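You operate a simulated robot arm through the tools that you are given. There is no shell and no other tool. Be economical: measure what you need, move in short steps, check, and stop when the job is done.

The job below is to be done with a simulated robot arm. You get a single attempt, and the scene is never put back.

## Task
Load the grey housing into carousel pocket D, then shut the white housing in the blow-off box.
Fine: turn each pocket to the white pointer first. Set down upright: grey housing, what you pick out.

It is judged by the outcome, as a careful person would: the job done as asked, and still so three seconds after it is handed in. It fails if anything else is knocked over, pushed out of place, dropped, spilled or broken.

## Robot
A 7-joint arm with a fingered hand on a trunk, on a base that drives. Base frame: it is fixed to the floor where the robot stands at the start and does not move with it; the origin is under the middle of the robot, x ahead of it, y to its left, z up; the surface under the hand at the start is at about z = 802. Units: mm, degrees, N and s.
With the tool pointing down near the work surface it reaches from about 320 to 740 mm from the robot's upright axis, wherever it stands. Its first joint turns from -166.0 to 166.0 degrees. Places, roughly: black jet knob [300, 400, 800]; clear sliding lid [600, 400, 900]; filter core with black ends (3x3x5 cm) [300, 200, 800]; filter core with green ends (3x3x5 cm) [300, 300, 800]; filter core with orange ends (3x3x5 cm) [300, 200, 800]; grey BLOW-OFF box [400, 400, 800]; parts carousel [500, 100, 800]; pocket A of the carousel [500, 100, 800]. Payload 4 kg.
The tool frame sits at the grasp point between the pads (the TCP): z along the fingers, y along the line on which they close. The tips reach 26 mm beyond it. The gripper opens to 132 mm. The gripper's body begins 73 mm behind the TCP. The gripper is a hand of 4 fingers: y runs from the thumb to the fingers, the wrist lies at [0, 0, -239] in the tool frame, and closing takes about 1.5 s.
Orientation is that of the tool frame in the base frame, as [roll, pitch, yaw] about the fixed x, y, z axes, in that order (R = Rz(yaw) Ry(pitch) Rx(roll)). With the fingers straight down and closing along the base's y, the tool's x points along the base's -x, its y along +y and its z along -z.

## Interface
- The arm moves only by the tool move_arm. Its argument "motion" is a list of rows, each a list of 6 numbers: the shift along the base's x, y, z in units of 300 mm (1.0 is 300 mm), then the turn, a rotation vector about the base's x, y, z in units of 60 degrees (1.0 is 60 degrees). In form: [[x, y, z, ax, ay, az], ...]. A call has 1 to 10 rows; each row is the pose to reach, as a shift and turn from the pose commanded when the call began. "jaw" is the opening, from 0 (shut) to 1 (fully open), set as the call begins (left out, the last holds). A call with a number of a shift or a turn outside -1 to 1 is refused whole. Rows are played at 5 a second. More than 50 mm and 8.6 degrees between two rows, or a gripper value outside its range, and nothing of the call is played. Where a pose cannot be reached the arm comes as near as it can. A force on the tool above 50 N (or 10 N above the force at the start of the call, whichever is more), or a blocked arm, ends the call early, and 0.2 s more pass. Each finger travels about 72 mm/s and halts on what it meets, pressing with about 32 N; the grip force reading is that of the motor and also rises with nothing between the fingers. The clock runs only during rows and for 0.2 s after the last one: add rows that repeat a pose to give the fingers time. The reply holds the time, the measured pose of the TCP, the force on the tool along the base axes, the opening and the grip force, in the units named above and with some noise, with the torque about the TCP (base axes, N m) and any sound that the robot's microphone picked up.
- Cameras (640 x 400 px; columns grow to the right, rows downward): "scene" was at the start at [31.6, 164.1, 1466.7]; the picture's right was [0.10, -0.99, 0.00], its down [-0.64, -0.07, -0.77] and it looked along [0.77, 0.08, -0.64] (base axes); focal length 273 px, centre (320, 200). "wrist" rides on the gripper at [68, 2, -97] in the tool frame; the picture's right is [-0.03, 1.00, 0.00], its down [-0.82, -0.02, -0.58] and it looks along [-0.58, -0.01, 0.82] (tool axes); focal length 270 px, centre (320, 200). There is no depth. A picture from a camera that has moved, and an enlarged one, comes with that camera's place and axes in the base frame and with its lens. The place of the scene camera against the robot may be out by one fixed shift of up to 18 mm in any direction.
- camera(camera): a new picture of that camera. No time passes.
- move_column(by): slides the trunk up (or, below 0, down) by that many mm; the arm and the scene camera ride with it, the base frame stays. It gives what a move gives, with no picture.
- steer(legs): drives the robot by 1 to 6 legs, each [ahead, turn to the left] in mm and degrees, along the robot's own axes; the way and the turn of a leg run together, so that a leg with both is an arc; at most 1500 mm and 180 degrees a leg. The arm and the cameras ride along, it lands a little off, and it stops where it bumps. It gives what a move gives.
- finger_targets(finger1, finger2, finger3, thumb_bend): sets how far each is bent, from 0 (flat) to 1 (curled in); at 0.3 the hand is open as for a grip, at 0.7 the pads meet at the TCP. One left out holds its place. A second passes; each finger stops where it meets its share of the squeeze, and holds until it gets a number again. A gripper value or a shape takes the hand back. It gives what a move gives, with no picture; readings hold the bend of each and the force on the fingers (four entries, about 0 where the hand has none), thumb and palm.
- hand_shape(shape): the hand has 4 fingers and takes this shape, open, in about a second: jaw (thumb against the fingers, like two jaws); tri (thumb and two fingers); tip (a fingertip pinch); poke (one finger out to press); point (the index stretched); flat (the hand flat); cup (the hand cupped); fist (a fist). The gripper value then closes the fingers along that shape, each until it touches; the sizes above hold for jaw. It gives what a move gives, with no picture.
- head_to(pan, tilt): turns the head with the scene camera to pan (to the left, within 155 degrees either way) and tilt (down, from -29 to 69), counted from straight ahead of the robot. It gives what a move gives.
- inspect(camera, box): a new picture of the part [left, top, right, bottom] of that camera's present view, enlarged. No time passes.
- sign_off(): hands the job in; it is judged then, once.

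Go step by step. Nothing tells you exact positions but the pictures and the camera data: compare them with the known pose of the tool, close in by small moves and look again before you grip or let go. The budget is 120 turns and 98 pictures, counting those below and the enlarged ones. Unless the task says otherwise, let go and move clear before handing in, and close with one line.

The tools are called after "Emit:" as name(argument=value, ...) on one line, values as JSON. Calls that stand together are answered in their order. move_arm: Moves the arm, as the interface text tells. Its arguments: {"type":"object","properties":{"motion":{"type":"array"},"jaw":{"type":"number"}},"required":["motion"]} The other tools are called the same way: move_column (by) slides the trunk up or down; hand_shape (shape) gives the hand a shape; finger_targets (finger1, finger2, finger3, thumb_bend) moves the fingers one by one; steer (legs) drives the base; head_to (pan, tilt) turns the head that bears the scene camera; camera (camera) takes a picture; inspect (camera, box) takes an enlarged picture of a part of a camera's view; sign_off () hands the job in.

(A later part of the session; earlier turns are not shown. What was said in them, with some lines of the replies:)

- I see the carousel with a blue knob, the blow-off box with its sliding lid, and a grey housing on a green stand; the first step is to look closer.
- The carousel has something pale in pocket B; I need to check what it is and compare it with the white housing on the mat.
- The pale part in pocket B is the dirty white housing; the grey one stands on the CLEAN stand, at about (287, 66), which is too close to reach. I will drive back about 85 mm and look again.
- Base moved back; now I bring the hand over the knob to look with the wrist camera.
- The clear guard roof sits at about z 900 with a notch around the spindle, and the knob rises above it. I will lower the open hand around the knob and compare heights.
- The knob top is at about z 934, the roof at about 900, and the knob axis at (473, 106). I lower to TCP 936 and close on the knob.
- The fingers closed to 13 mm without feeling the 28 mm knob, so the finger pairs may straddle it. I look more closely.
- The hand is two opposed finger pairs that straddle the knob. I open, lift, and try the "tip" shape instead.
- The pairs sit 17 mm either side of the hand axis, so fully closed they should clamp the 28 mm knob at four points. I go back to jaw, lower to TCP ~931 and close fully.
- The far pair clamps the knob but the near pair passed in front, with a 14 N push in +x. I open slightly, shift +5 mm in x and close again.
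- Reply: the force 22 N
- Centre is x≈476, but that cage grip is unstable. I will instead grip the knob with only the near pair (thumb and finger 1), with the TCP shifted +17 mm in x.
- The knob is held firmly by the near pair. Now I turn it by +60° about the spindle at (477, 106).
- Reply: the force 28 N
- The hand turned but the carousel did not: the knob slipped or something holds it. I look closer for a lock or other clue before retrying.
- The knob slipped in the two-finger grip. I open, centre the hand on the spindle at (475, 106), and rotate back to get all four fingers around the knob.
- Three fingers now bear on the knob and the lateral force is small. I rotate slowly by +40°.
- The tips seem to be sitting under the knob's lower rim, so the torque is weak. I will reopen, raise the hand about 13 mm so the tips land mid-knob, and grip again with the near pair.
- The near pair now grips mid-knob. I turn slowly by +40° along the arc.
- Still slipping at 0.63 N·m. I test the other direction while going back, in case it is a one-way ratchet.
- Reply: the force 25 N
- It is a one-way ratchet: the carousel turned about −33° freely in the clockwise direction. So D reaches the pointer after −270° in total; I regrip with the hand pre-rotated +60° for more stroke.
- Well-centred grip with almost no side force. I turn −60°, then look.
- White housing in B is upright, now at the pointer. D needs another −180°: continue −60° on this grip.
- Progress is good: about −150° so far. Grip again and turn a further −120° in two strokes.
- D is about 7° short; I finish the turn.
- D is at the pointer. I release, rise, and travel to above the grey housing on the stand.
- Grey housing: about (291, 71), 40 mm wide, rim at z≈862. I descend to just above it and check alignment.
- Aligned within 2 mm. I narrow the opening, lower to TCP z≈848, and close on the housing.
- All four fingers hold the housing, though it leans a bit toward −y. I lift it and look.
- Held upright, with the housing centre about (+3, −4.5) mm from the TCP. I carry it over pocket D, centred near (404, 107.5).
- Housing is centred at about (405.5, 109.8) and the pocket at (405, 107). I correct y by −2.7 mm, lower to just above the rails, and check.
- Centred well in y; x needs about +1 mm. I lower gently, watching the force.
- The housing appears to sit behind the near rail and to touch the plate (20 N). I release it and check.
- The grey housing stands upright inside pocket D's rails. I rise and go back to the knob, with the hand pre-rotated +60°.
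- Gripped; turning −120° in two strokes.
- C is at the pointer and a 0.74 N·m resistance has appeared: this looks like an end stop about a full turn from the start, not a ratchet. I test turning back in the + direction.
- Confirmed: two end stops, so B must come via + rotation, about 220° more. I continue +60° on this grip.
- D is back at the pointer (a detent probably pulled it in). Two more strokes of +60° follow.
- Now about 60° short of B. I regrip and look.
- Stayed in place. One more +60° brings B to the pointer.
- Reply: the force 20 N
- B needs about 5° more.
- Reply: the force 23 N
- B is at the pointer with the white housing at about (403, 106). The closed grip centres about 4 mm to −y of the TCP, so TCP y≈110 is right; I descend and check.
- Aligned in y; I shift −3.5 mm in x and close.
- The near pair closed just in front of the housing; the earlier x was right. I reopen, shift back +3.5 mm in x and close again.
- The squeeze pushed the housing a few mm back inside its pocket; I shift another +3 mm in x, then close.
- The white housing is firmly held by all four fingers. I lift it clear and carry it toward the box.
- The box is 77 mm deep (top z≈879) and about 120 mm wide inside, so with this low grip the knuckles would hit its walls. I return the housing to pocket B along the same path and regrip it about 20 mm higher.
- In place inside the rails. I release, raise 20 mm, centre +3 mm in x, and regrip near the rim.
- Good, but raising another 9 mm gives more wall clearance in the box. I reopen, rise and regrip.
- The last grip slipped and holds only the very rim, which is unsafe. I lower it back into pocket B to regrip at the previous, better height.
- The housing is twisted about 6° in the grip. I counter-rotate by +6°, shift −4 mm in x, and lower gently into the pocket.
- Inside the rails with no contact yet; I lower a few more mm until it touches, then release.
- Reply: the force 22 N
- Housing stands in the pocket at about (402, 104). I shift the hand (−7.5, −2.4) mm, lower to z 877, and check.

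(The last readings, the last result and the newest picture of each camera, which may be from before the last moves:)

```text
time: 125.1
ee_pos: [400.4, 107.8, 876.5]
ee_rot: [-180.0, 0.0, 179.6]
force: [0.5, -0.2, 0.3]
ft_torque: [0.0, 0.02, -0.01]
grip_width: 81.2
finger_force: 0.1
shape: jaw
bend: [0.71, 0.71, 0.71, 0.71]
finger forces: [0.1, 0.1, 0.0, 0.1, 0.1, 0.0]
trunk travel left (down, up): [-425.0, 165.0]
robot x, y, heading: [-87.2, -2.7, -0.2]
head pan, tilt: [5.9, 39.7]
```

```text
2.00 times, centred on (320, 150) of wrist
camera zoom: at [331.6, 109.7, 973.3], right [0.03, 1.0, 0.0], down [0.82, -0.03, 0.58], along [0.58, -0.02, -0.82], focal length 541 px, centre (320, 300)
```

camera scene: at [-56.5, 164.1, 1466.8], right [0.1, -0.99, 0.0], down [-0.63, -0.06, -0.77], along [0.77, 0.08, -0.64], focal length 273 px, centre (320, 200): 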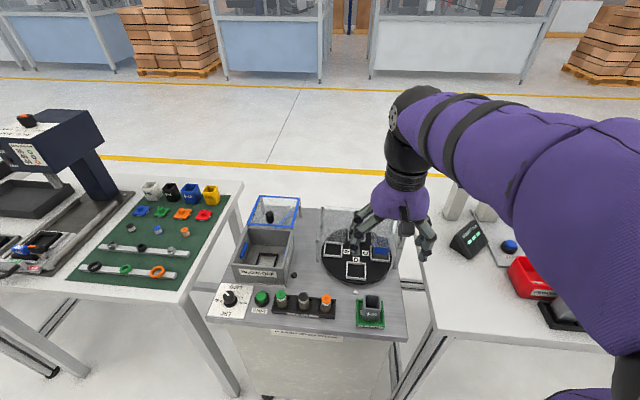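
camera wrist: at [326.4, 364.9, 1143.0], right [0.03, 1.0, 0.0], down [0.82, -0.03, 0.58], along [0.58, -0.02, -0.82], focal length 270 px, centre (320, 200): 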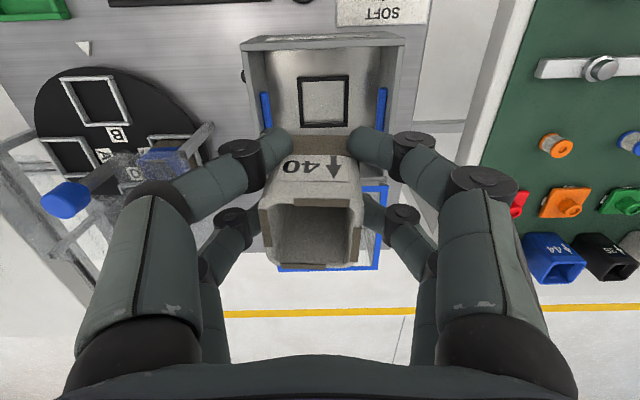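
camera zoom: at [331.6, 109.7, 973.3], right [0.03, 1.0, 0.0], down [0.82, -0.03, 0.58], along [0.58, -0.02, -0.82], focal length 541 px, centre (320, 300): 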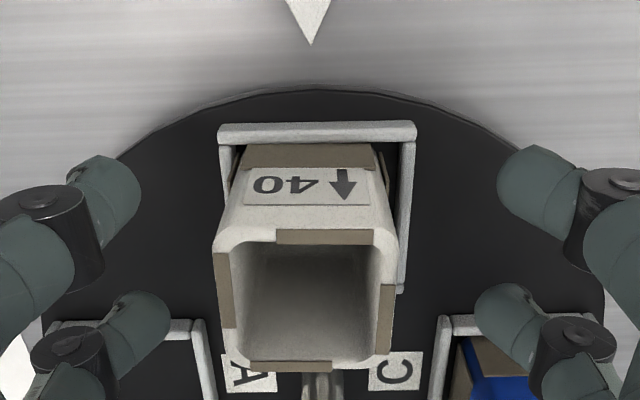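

Matches the earlier good grip picture. I close, check forces and lift.

Emit:
move_arm(motion=[[0, 0, 0, 0, 0, 0], [0, 0, 0, 0, 0, 0], [0, 0, 0, 0, 0, 0], [0, 0, 0, 0, 0, 0], [0, 0, 0, 0, 0, 0], [0, 0, 0, 0, 0, 0], [0, 0, 0, 0, 0, 0]], jaw=0.15)

Emit:
move_arm(motion=[[0, 0, 0.03, 0, 0, 0], [0, 0, 0.08, 0, 0, 0], [0, 0, 0.16, 0, 0, 0], [0, 0, 0.28, 0, 0, 0], [0, 0, 0.4, 0, 0, 0], [0, 0, 0.5, 0, 0, 0]])

Emit:
inspect(camera="wrist", box=[160, 50, 480, 250])

```text
time: 126.7
ee_pos: [400.1, 107.3, 877.1]
ee_rot: [180.0, 0.0, 179.6]
force: [0.5, -0.4, 0.2]
ft_torque: [0.02, -0.01, 0.02]
grip_width: 29.7
finger_force: 31.8
shape: jaw
bend: [0.74, 0.74, 0.73, 0.7]
finger forces: [30.5, 29.2, 31.9, 0.0, 26.9, 0.0]
trunk travel left (down, up): [-425.0, 165.0]
robot x, y, heading: [-90.2, -0.7, -0.1]
head pan, tilt: [5.9, 39.7]
```

```text
time: 128.1
ee_pos: [400.1, 106.8, 1025.0]
ee_rot: [179.9, -0.1, 179.6]
force: [0.1, 0.3, -0.8]
ft_torque: [0.03, 0.04, 0.0]
grip_width: 29.9
finger_force: 32.3
shape: jaw
bend: [0.74, 0.74, 0.73, 0.7]
finger forces: [32.3, 29.3, 32.3, 0.1, 27.3, 0.0]
trunk travel left (down, up): [-425.0, 165.0]
robot x, y, heading: [-89.4, -0.1, -0.1]
head pan, tilt: [5.9, 39.7]
```

```text
2.00 times, centred on (320, 150) of wrist
camera zoom: at [331.9, 107.8, 1123.5], right [0.03, 1.0, 0.0], down [0.82, -0.03, 0.58], along [0.58, -0.02, -0.82], focal length 541 px, centre (320, 300)
```

zoom: 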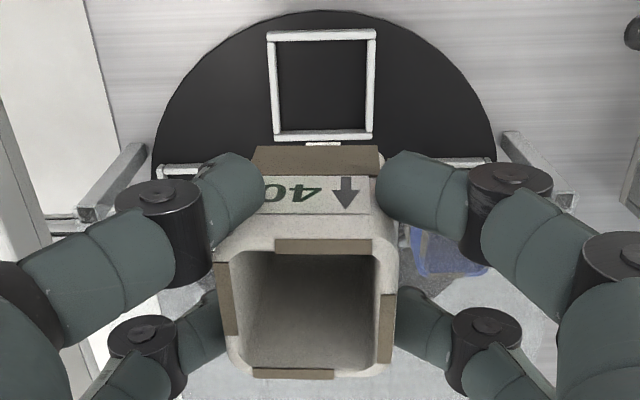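

Solid four-finger grip, upright. I carry it over to the box, yawing the hand by +90° so the fingers open along x, clear of the blue bars.

Emit:
move_arm(motion=[[0.005, 0.12, 0, 0, 0, 0.14], [0.01, 0.24, 0, 0, 0, 0.28], [0.015, 0.36, 0, 0, 0, 0.42], [0.02, 0.48, 0, 0, 0, 0.56], [0.025, 0.6, 0, 0, 0, 0.7], [0.03, 0.73, 0, 0, 0, 0.84], [0.034, 0.853, 0, 0, 0, 0.98]])

Emit:
move_arm(motion=[[0, 0, 0, 0, 0, 0.13], [0, 0, 0, 0, 0, 0.26], [0, 0, 0, 0, 0, 0.39], [0, 0, 0, 0, 0, 0.525], [0, 0, 0, 0, 0, 0.525]])

Emit:
camera(camera="wrist")

```text
time: 129.7
ee_pos: [410.3, 363.0, 1024.8]
ee_rot: [-180.0, 0.1, -121.5]
force: [0.3, -0.6, -0.3]
ft_torque: [0.01, 0.0, -0.01]
grip_width: 29.6
finger_force: 31.4
shape: jaw
bend: [0.74, 0.74, 0.73, 0.7]
finger forces: [30.7, 29.4, 32.3, 0.0, 26.9, 0.0]
trunk travel left (down, up): [-425.0, 165.0]
robot x, y, heading: [-90.3, -1.3, 0.1]
head pan, tilt: [5.9, 39.7]
```

```text
time: 130.9
ee_pos: [411.8, 362.8, 1024.6]
ee_rot: [180.0, -0.1, -90.1]
force: [0.0, -0.4, 0.0]
ft_torque: [-0.01, 0.03, 0.01]
grip_width: 29.7
finger_force: 32.1
shape: jaw
bend: [0.74, 0.74, 0.73, 0.7]
finger forces: [30.3, 29.5, 32.4, 0.0, 26.6, 0.0]
trunk travel left (down, up): [-425.0, 165.0]
robot x, y, heading: [-88.1, 1.0, -0.1]
head pan, tilt: [5.9, 39.7]
```

```text
13 pictures are left
camera wrist: at [409.3, 294.2, 1123.1], right [-1.0, 0.03, 0.0], down [0.02, 0.82, 0.58], along [0.01, 0.58, -0.82], focal length 270 px, centre (320, 200)
```

wrist: 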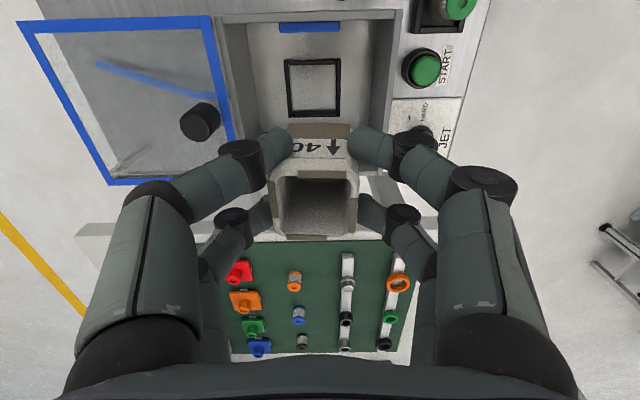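

Nest centre is at about (416, 364.5), and the housing hangs near (413.5, 368). I correct by (+2.5, −2.7) mm and lower to about 30 mm above the floor.

Emit:
move_arm(motion=[[0.008, -0.009, -0.05, 0, 0, 0], [0.008, -0.009, -0.15, 0, 0, 0], [0.008, -0.009, -0.25, 0, 0, 0], [0.008, -0.009, -0.35, 0, 0, 0], [0.008, -0.009, -0.42, 0, 0, 0], [0.008, -0.009, -0.42, 0, 0, 0]])

Emit:
inspect(camera="wrist", box=[160, 30, 480, 230])

Emit:
inspect(camera="scene", box=[215, 190, 311, 290])

```text
time: 132.3
ee_pos: [413.7, 361.3, 899.7]
ee_rot: [-179.9, 0.0, -90.1]
force: [0.3, -0.4, 0.1]
ft_torque: [0.0, -0.05, 0.01]
grip_width: 29.2
finger_force: 32.0
shape: jaw
bend: [0.74, 0.74, 0.73, 0.7]
finger forces: [31.4, 29.6, 32.2, 0.0, 26.6, 0.1]
trunk travel left (down, up): [-425.0, 165.0]
robot x, y, heading: [-86.0, -2.5, -0.1]
head pan, tilt: [5.9, 39.7]
```

```text
2.00 times, centred on (320, 130) of wrist
camera zoom: at [411.6, 293.1, 997.0], right [-1.0, 0.03, 0.0], down [0.02, 0.82, 0.58], along [0.02, 0.58, -0.82], focal length 541 px, centre (320, 340)
```

zoom: 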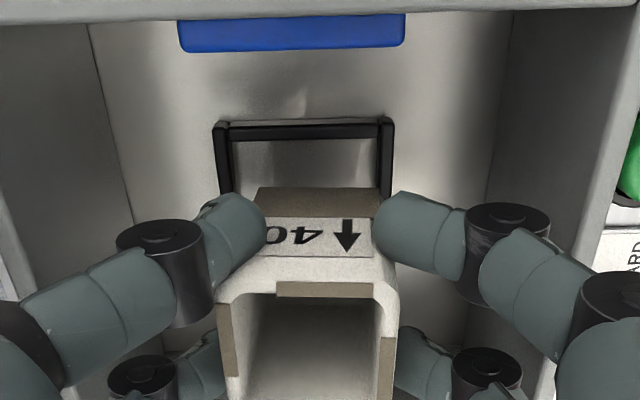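

```text
4.00 times, centred on (263, 240) of scene
camera zoom: at [-56.3, 164.2, 1466.7], right [0.1, -0.99, 0.0], down [-0.64, -0.06, -0.77], along [0.77, 0.08, -0.64], focal length 1094 px, centre (548, 40)
```

zoom: 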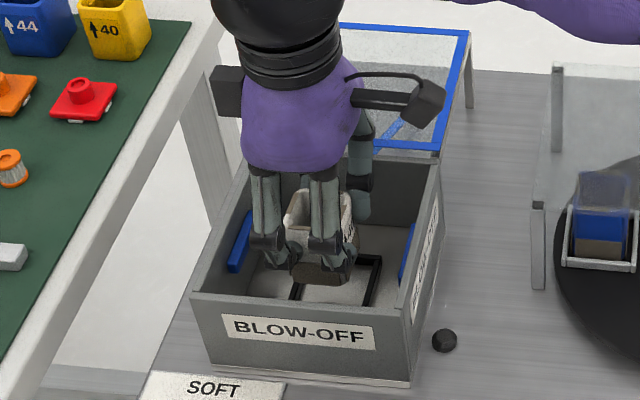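

Everything fits inside the box. I correct by (+3, −2.5) mm and lower toward the floor in small steps.

Emit:
move_arm(motion=[[0.01, -0.008, 0, 0, 0, 0], [0.01, -0.008, -0.03, 0, 0, 0], [0.01, -0.008, -0.06, 0, 0, 0], [0.01, -0.008, -0.075, 0, 0, 0], [0.01, -0.008, -0.075, 0, 0, 0]])

Emit:
inspect(camera="wrist", box=[160, 30, 480, 230])

```text
time: 133.5
ee_pos: [417.4, 358.9, 877.9]
ee_rot: [180.0, 0.1, -90.1]
force: [-0.4, 0.0, 0.2]
ft_torque: [0.04, 0.01, -0.03]
grip_width: 29.7
finger_force: 32.1
shape: jaw
bend: [0.74, 0.74, 0.73, 0.7]
finger forces: [31.6, 29.6, 32.2, 0.1, 26.6, 0.1]
trunk travel left (down, up): [-425.0, 165.0]
robot x, y, heading: [-89.1, -0.5, -0.0]
head pan, tilt: [5.9, 39.7]
```

```text
2.00 times, centred on (320, 130) of wrist
camera zoom: at [415.4, 290.5, 974.6], right [-1.0, 0.03, 0.0], down [0.02, 0.82, 0.58], along [0.02, 0.58, -0.82], focal length 541 px, centre (320, 340)
```

zoom: 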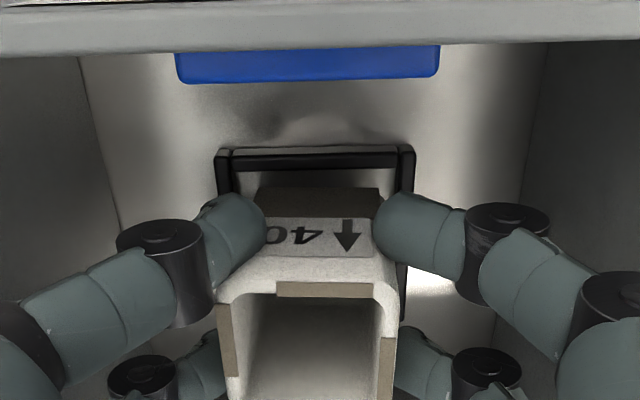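

Well centred over the nest. I lower the last ~10 mm until contact.

Emit:
move_arm(motion=[[0, 0.005, -0.013, 0, 0, 0], [0, 0.005, -0.022, 0, 0, 0], [0, 0.005, -0.03, 0, 0, 0], [0, 0.005, -0.036, 0, 0, 0], [0, 0.005, -0.036, 0, 0, 0]])

```text
time: 134.7
ee_pos: [415.3, 359.5, 866.1]
ee_rot: [-179.9, -0.1, -90.2]
force: [-0.4, 0.1, -0.7]
ft_torque: [0.01, 0.05, 0.0]
grip_width: 30.0
finger_force: 31.7
shape: jaw
bend: [0.74, 0.74, 0.73, 0.7]
finger forces: [31.5, 29.5, 32.1, 0.0, 26.6, 0.0]
trunk travel left (down, up): [-425.0, 165.0]
robot x, y, heading: [-91.9, -0.6, -0.1]
head pan, tilt: [5.9, 39.7]
```

Emit:
move_arm(motion=[[0, 0, -0.006, 0, 0, 0], [0, 0, -0.012, 0, 0, 0], [0, 0, -0.018, 0, 0, 0], [0, 0, -0.022, 0, 0, 0], [0, 0, -0.022, 0, 0, 0]])

Emit:
inspect(camera="wrist", box=[160, 30, 480, 230])

```text
time: 135.9
ee_pos: [415.0, 358.6, 864.3]
ee_rot: [-179.8, 0.2, -90.1]
force: [-4.0, -3.3, 33.5]
ft_torque: [-0.01, -0.38, 0.02]
grip_width: 29.7
finger_force: 32.0
shape: jaw
bend: [0.74, 0.74, 0.74, 0.7]
finger forces: [36.6, 34.2, 34.2, 0.1, 30.6, 0.0]
trunk travel left (down, up): [-425.0, 165.0]
robot x, y, heading: [-89.5, -2.6, -0.3]
head pan, tilt: [5.9, 39.7]
```

```text
2.00 times, centred on (320, 130) of wrist
camera zoom: at [412.4, 290.0, 960.6], right [-1.0, 0.03, 0.0], down [0.02, 0.81, 0.58], along [0.02, 0.58, -0.81], focal length 541 px, centre (320, 340)
```

zoom: 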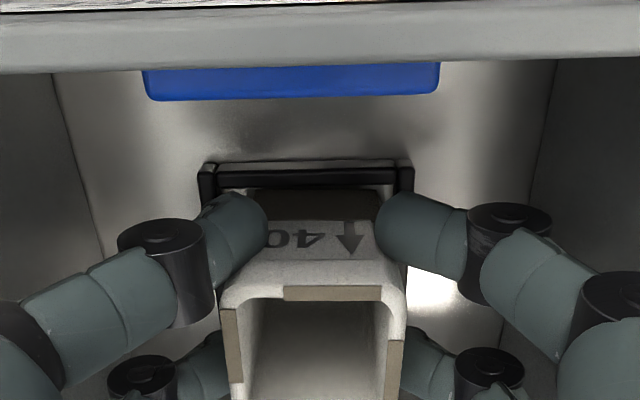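

The housing is down inside the nest (33 N contact). I release with a limited opening and rise.

Emit:
move_arm(motion=[[0, 0, 0.004, 0, 0, 0], [0, 0, 0.004, 0, 0, 0], [0, 0, 0.004, 0, 0, 0], [0, 0, 0.004, 0, 0, 0]], jaw=0.42)

Emit:
move_arm(motion=[[0, 0, 0.05, 0, 0, 0], [0, 0, 0.15, 0, 0, 0], [0, 0, 0.3, 0, 0, 0], [0, 0, 0.45, 0, 0, 0], [0, 0, 0.55, 0, 0, 0]])

Emit:
inspect(camera="wrist", box=[120, 0, 480, 225])

```text
time: 136.9
ee_pos: [415.4, 359.2, 861.1]
ee_rot: [179.9, 0.0, -90.1]
force: [1.9, -0.5, 0.0]
ft_torque: [0.02, -0.01, 0.01]
grip_width: 54.6
finger_force: 0.0
shape: jaw
bend: [0.73, 0.73, 0.73, 0.7]
finger forces: [0.7, 0.6, 0.1, 0.0, 0.0, 0.0]
trunk travel left (down, up): [-425.0, 165.0]
robot x, y, heading: [-87.6, 1.2, -0.4]
head pan, tilt: [5.9, 39.7]
```

```text
time: 138.1
ee_pos: [411.9, 358.0, 1027.3]
ee_rot: [179.9, 0.0, -90.1]
force: [0.7, 0.0, 0.7]
ft_torque: [-0.01, -0.05, -0.01]
grip_width: 54.8
finger_force: 0.1
shape: jaw
bend: [0.73, 0.73, 0.73, 0.7]
finger forces: [0.0, 0.0, 0.0, 0.1, 0.0, 0.0]
trunk travel left (down, up): [-425.0, 165.0]
robot x, y, heading: [-86.5, -0.7, -0.0]
head pan, tilt: [5.9, 39.7]
```

```text
1.78 times, centred on (300, 112) of wrist
camera zoom: at [411.1, 289.4, 1124.7], right [-1.0, 0.03, 0.0], down [0.02, 0.82, 0.58], along [0.02, 0.58, -0.82], focal length 480 px, centre (356, 356)
```

zoom: 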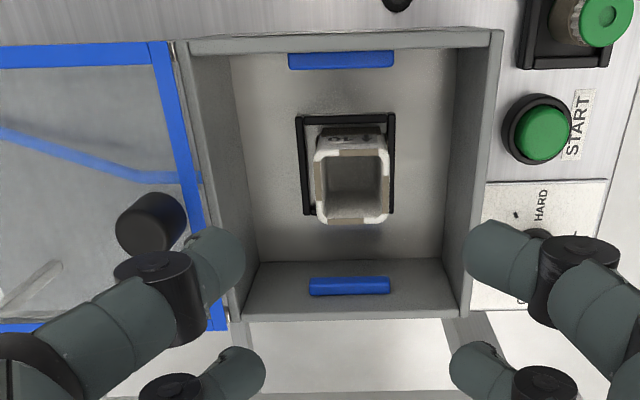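

The white housing stands upright in the nest. Now the lid: its black handle is at about (504, 363, top ≈ 920), so I move above it and look.

Emit:
move_arm(motion=[[0.12, 0, 0, 0, 0, 0], [0.24, 0.005, 0, 0, 0, 0], [0.295, 0.01, -0.06, 0, 0, 0], [0.295, 0.01, -0.15, 0, 0, 0], [0.295, 0.01, -0.15, 0, 0, 0]], jaw=0.7)

Emit:
inspect(camera="wrist", box=[160, 0, 480, 200])

Emit:
inspect(camera="scene", box=[225, 170, 321, 250])

```text
time: 139.3
ee_pos: [501.6, 362.7, 981.4]
ee_rot: [-180.0, 0.0, -90.2]
force: [0.5, 0.5, -0.3]
ft_torque: [-0.01, -0.04, 0.02]
grip_width: 92.3
finger_force: 0.1
shape: jaw
bend: [0.68, 0.68, 0.68, 0.58]
finger forces: [0.0, 0.0, 0.1, 0.0, 0.0, 0.0]
trunk travel left (down, up): [-425.0, 165.0]
robot x, y, heading: [-90.4, -3.1, 0.0]
head pan, tilt: [5.9, 39.7]
```

```text
2.00 times, centred on (320, 100) of wrist
camera zoom: at [500.6, 293.7, 1079.3], right [-1.0, 0.03, 0.0], down [0.02, 0.82, 0.58], along [0.02, 0.58, -0.82], focal length 541 px, centre (320, 400)
```

zoom: 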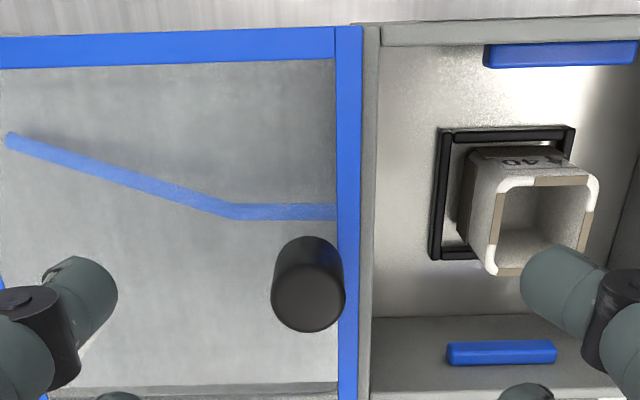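

```text
5.00 times, centred on (273, 210) of scene
camera zoom: at [-56.4, 164.1, 1466.7], right [0.1, -0.99, 0.0], down [-0.64, -0.06, -0.77], along [0.77, 0.08, -0.64], focal length 1367 px, centre (555, 150)
```

zoom: 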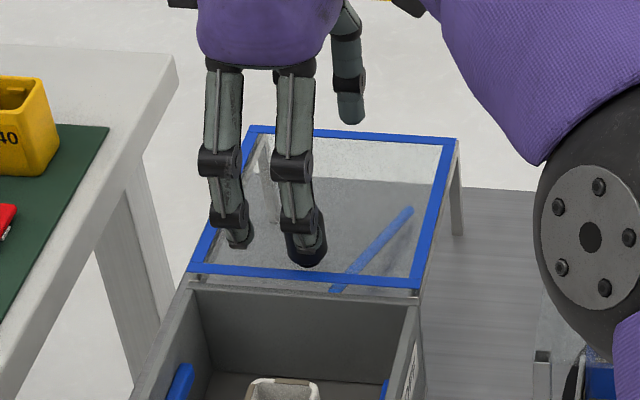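

The handle is at about (506, 366), top ≈ 918, on the lid plane ≈ 890. I lower so that one finger pair straddles it (TCP y +17), then close.

Emit:
move_arm(motion=[[0.005, 0.07, 0, 0, 0, 0], [0.005, 0.07, -0.08, 0, 0, 0], [0.005, 0.07, -0.15, 0, 0, 0], [0.005, 0.07, -0.187, 0, 0, 0], [0.005, 0.07, -0.187, 0, 0, 0]])

Emit:
inspect(camera="wrist", box=[160, 50, 480, 250])

```text
time: 140.5
ee_pos: [506.5, 382.7, 925.0]
ee_rot: [179.9, 0.0, -90.3]
force: [0.0, 0.2, 0.1]
ft_torque: [0.03, -0.01, -0.04]
grip_width: 91.9
finger_force: 0.0
shape: jaw
bend: [0.68, 0.68, 0.68, 0.58]
finger forces: [0.1, 0.1, 0.1, 0.0, 0.0, 0.0]
trunk travel left (down, up): [-425.0, 165.0]
robot x, y, heading: [-91.4, -0.7, 0.2]
head pan, tilt: [5.9, 39.7]
```

```text
2.00 times, centred on (320, 150) of wrist
camera zoom: at [504.1, 314.2, 1023.0], right [-1.0, 0.03, 0.0], down [0.02, 0.82, 0.58], along [0.02, 0.58, -0.82], focal length 541 px, centre (320, 300)
```

zoom: 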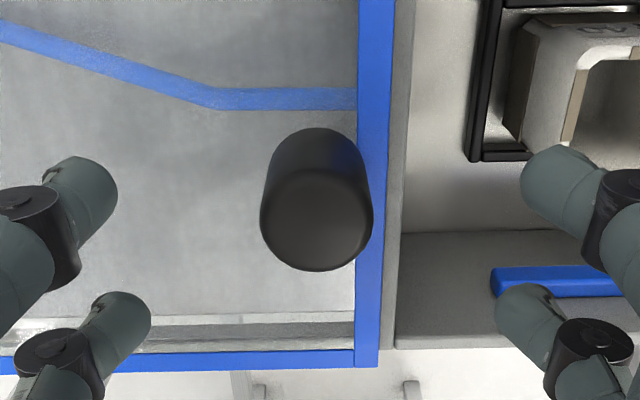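

The near pair straddles the handle just as with the blue knob. I close and drag the lid −x.

Emit:
move_arm(motion=[[0, 0, 0, 0, 0, 0], [0, 0, 0, 0, 0, 0], [0, 0, 0, 0, 0, 0], [0, 0, 0, 0, 0, 0], [0, 0, 0, 0, 0, 0], [0, 0, 0, 0, 0, 0], [0, 0, 0, 0, 0, 0]], jaw=0)

Emit:
move_arm(motion=[[-0.04, 0, 0, 0, 0, 0], [-0.08, 0, 0, 0, 0, 0], [-0.12, 0, 0, 0, 0, 0], [-0.16, 0, 0, 0, 0, 0], [-0.2, 0, 0, 0, 0, 0]])

```text
time: 142.1
ee_pos: [504.9, 382.3, 924.6]
ee_rot: [179.8, 0.0, -90.2]
force: [0.1, -4.4, -3.4]
ft_torque: [-0.03, 0.02, 0.07]
grip_width: 7.3
finger_force: 31.7
shape: jaw
bend: [0.72, 0.61, 0.61, 0.7]
finger forces: [27.9, 0.0, 0.1, 0.0, 27.5, 0.0]
trunk travel left (down, up): [-425.0, 165.0]
robot x, y, heading: [-87.0, -5.4, -0.2]
head pan, tilt: [5.9, 39.7]
```

```text
time: 143.3
ee_pos: [446.6, 381.5, 925.4]
ee_rot: [180.0, 0.0, -90.0]
force: [-1.0, -1.2, -6.5]
ft_torque: [0.09, 0.0, 0.04]
grip_width: 7.4
finger_force: 32.0
shape: jaw
bend: [0.72, 0.61, 0.61, 0.7]
finger forces: [27.6, 0.0, 0.0, 0.0, 27.0, 0.0]
trunk travel left (down, up): [-425.0, 165.0]
robot x, y, heading: [-92.6, -2.8, 0.1]
head pan, tilt: [5.9, 39.7]
```

The lid slides easily with the grip. I continue until it meets its stop.

Emit:
move_arm(motion=[[-0.05, 0, 0, 0, 0, 0], [-0.1, 0, 0, 0, 0, 0], [-0.15, 0, 0, 0, 0, 0], [-0.2, 0, 0, 0, 0, 0], [-0.23, 0, 0, 0, 0, 0], [-0.25, 0, 0, 0, 0, 0], [-0.265, 0, 0, 0, 0, 0]])

Emit:
inspect(camera="scene", box=[215, 180, 311, 290])

```text
time: 144.9
ee_pos: [367.1, 383.0, 924.6]
ee_rot: [-180.0, 0.1, -90.1]
force: [1.1, -6.4, -2.6]
ft_torque: [-0.05, -0.04, 0.05]
grip_width: 7.5
finger_force: 32.1
shape: jaw
bend: [0.72, 0.61, 0.61, 0.7]
finger forces: [28.8, 0.1, 0.0, 0.1, 28.6, 0.0]
trunk travel left (down, up): [-425.0, 165.0]
robot x, y, heading: [-88.2, 0.6, -0.0]
head pan, tilt: [5.9, 39.7]
```

```text
3.64 times, centred on (263, 235) of scene
camera zoom: at [-56.2, 163.6, 1466.8], right [0.1, -0.99, 0.0], down [-0.64, -0.06, -0.77], along [0.77, 0.08, -0.64], focal length 994 px, centre (527, 73)
```

zoom: 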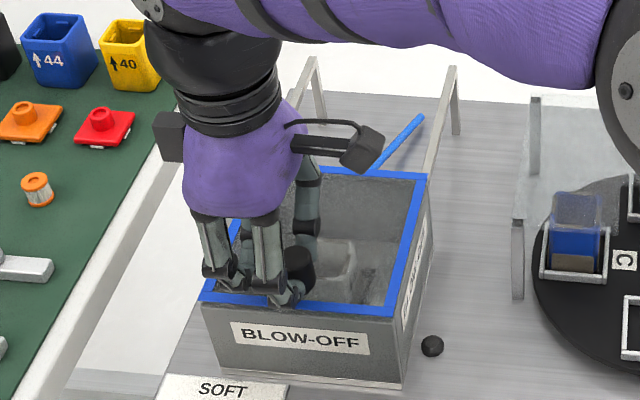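

The lid covers the box; I nudge on to find the stop.

Emit:
move_arm(motion=[[-0.007, 0, 0, 0, 0, 0], [-0.014, 0, 0, 0, 0, 0], [-0.021, 0, 0, 0, 0, 0], [-0.028, 0, 0, 0, 0, 0], [-0.028, 0, 0, 0, 0, 0]])

```text
time: 146.1
ee_pos: [360.4, 382.4, 926.0]
ee_rot: [180.0, 0.1, -90.2]
force: [18.6, -2.7, 1.6]
ft_torque: [-0.04, -0.58, 0.29]
grip_width: 9.3
finger_force: 32.1
shape: jaw
bend: [0.72, 0.61, 0.61, 0.7]
finger forces: [22.1, 0.1, 0.0, 0.0, 40.1, 0.0]
trunk travel left (down, up): [-425.0, 165.0]
robot x, y, heading: [-86.7, -0.1, 0.0]
head pan, tilt: [5.9, 39.7]
```

The lid is against its stop (18.6 N). I release the handle, rise clear and check.

Emit:
move_arm(motion=[[0, 0, 0, 0, 0, 0], [0, 0, 0, 0, 0, 0], [0, 0, 0, 0, 0, 0], [0, 0, 0, 0, 0, 0], [0, 0, 0.1, 0, 0, 0], [0, 0, 0.24, 0, 0, 0], [0, 0, 0.38, 0, 0, 0], [0, 0, 0.52, 0, 0, 0], [0, 0, 0.66, 0, 0, 0], [0, 0, 0.66, 0, 0, 0]], jaw=0.6)

Emit:
inspect(camera="scene", box=[200, 190, 410, 340])

```text
time: 148.3
ee_pos: [358.8, 382.6, 1121.5]
ee_rot: [179.9, 0.0, -90.1]
force: [-0.2, -0.1, 0.3]
ft_torque: [-0.03, 0.01, 0.0]
grip_width: 78.8
finger_force: 0.2
shape: jaw
bend: [0.71, 0.71, 0.71, 0.7]
finger forces: [0.0, 0.0, 0.1, 0.0, 0.1, 0.0]
trunk travel left (down, up): [-425.0, 165.0]
robot x, y, heading: [-90.2, -0.0, 0.1]
head pan, tilt: [5.9, 39.7]
```

```text
2.67 times, centred on (305, 265) of scene
camera zoom: at [-56.5, 164.1, 1466.7], right [0.1, -0.99, 0.0], down [-0.64, -0.06, -0.77], along [0.77, 0.08, -0.64], focal length 729 px, centre (360, 27)
```

zoom: 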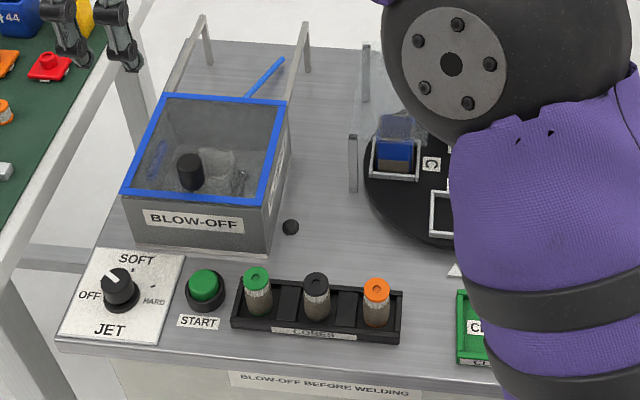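

The lid is shut with the white housing upright inside the box. The grey housing was upright in pocket D when I last saw it, and the hand is clear, so I hand in.

Emit:
sign_off()

```text
The job is handed in.
```

The grey housing is loaded upright in carousel pocket D, and the white housing is upright in the blow-off box with the lid shut. I turned each pocket to the white pointer first, and the hand is clear. My last look at pocket D was before I lifted the white housing out; the arm hid it in the final picture.
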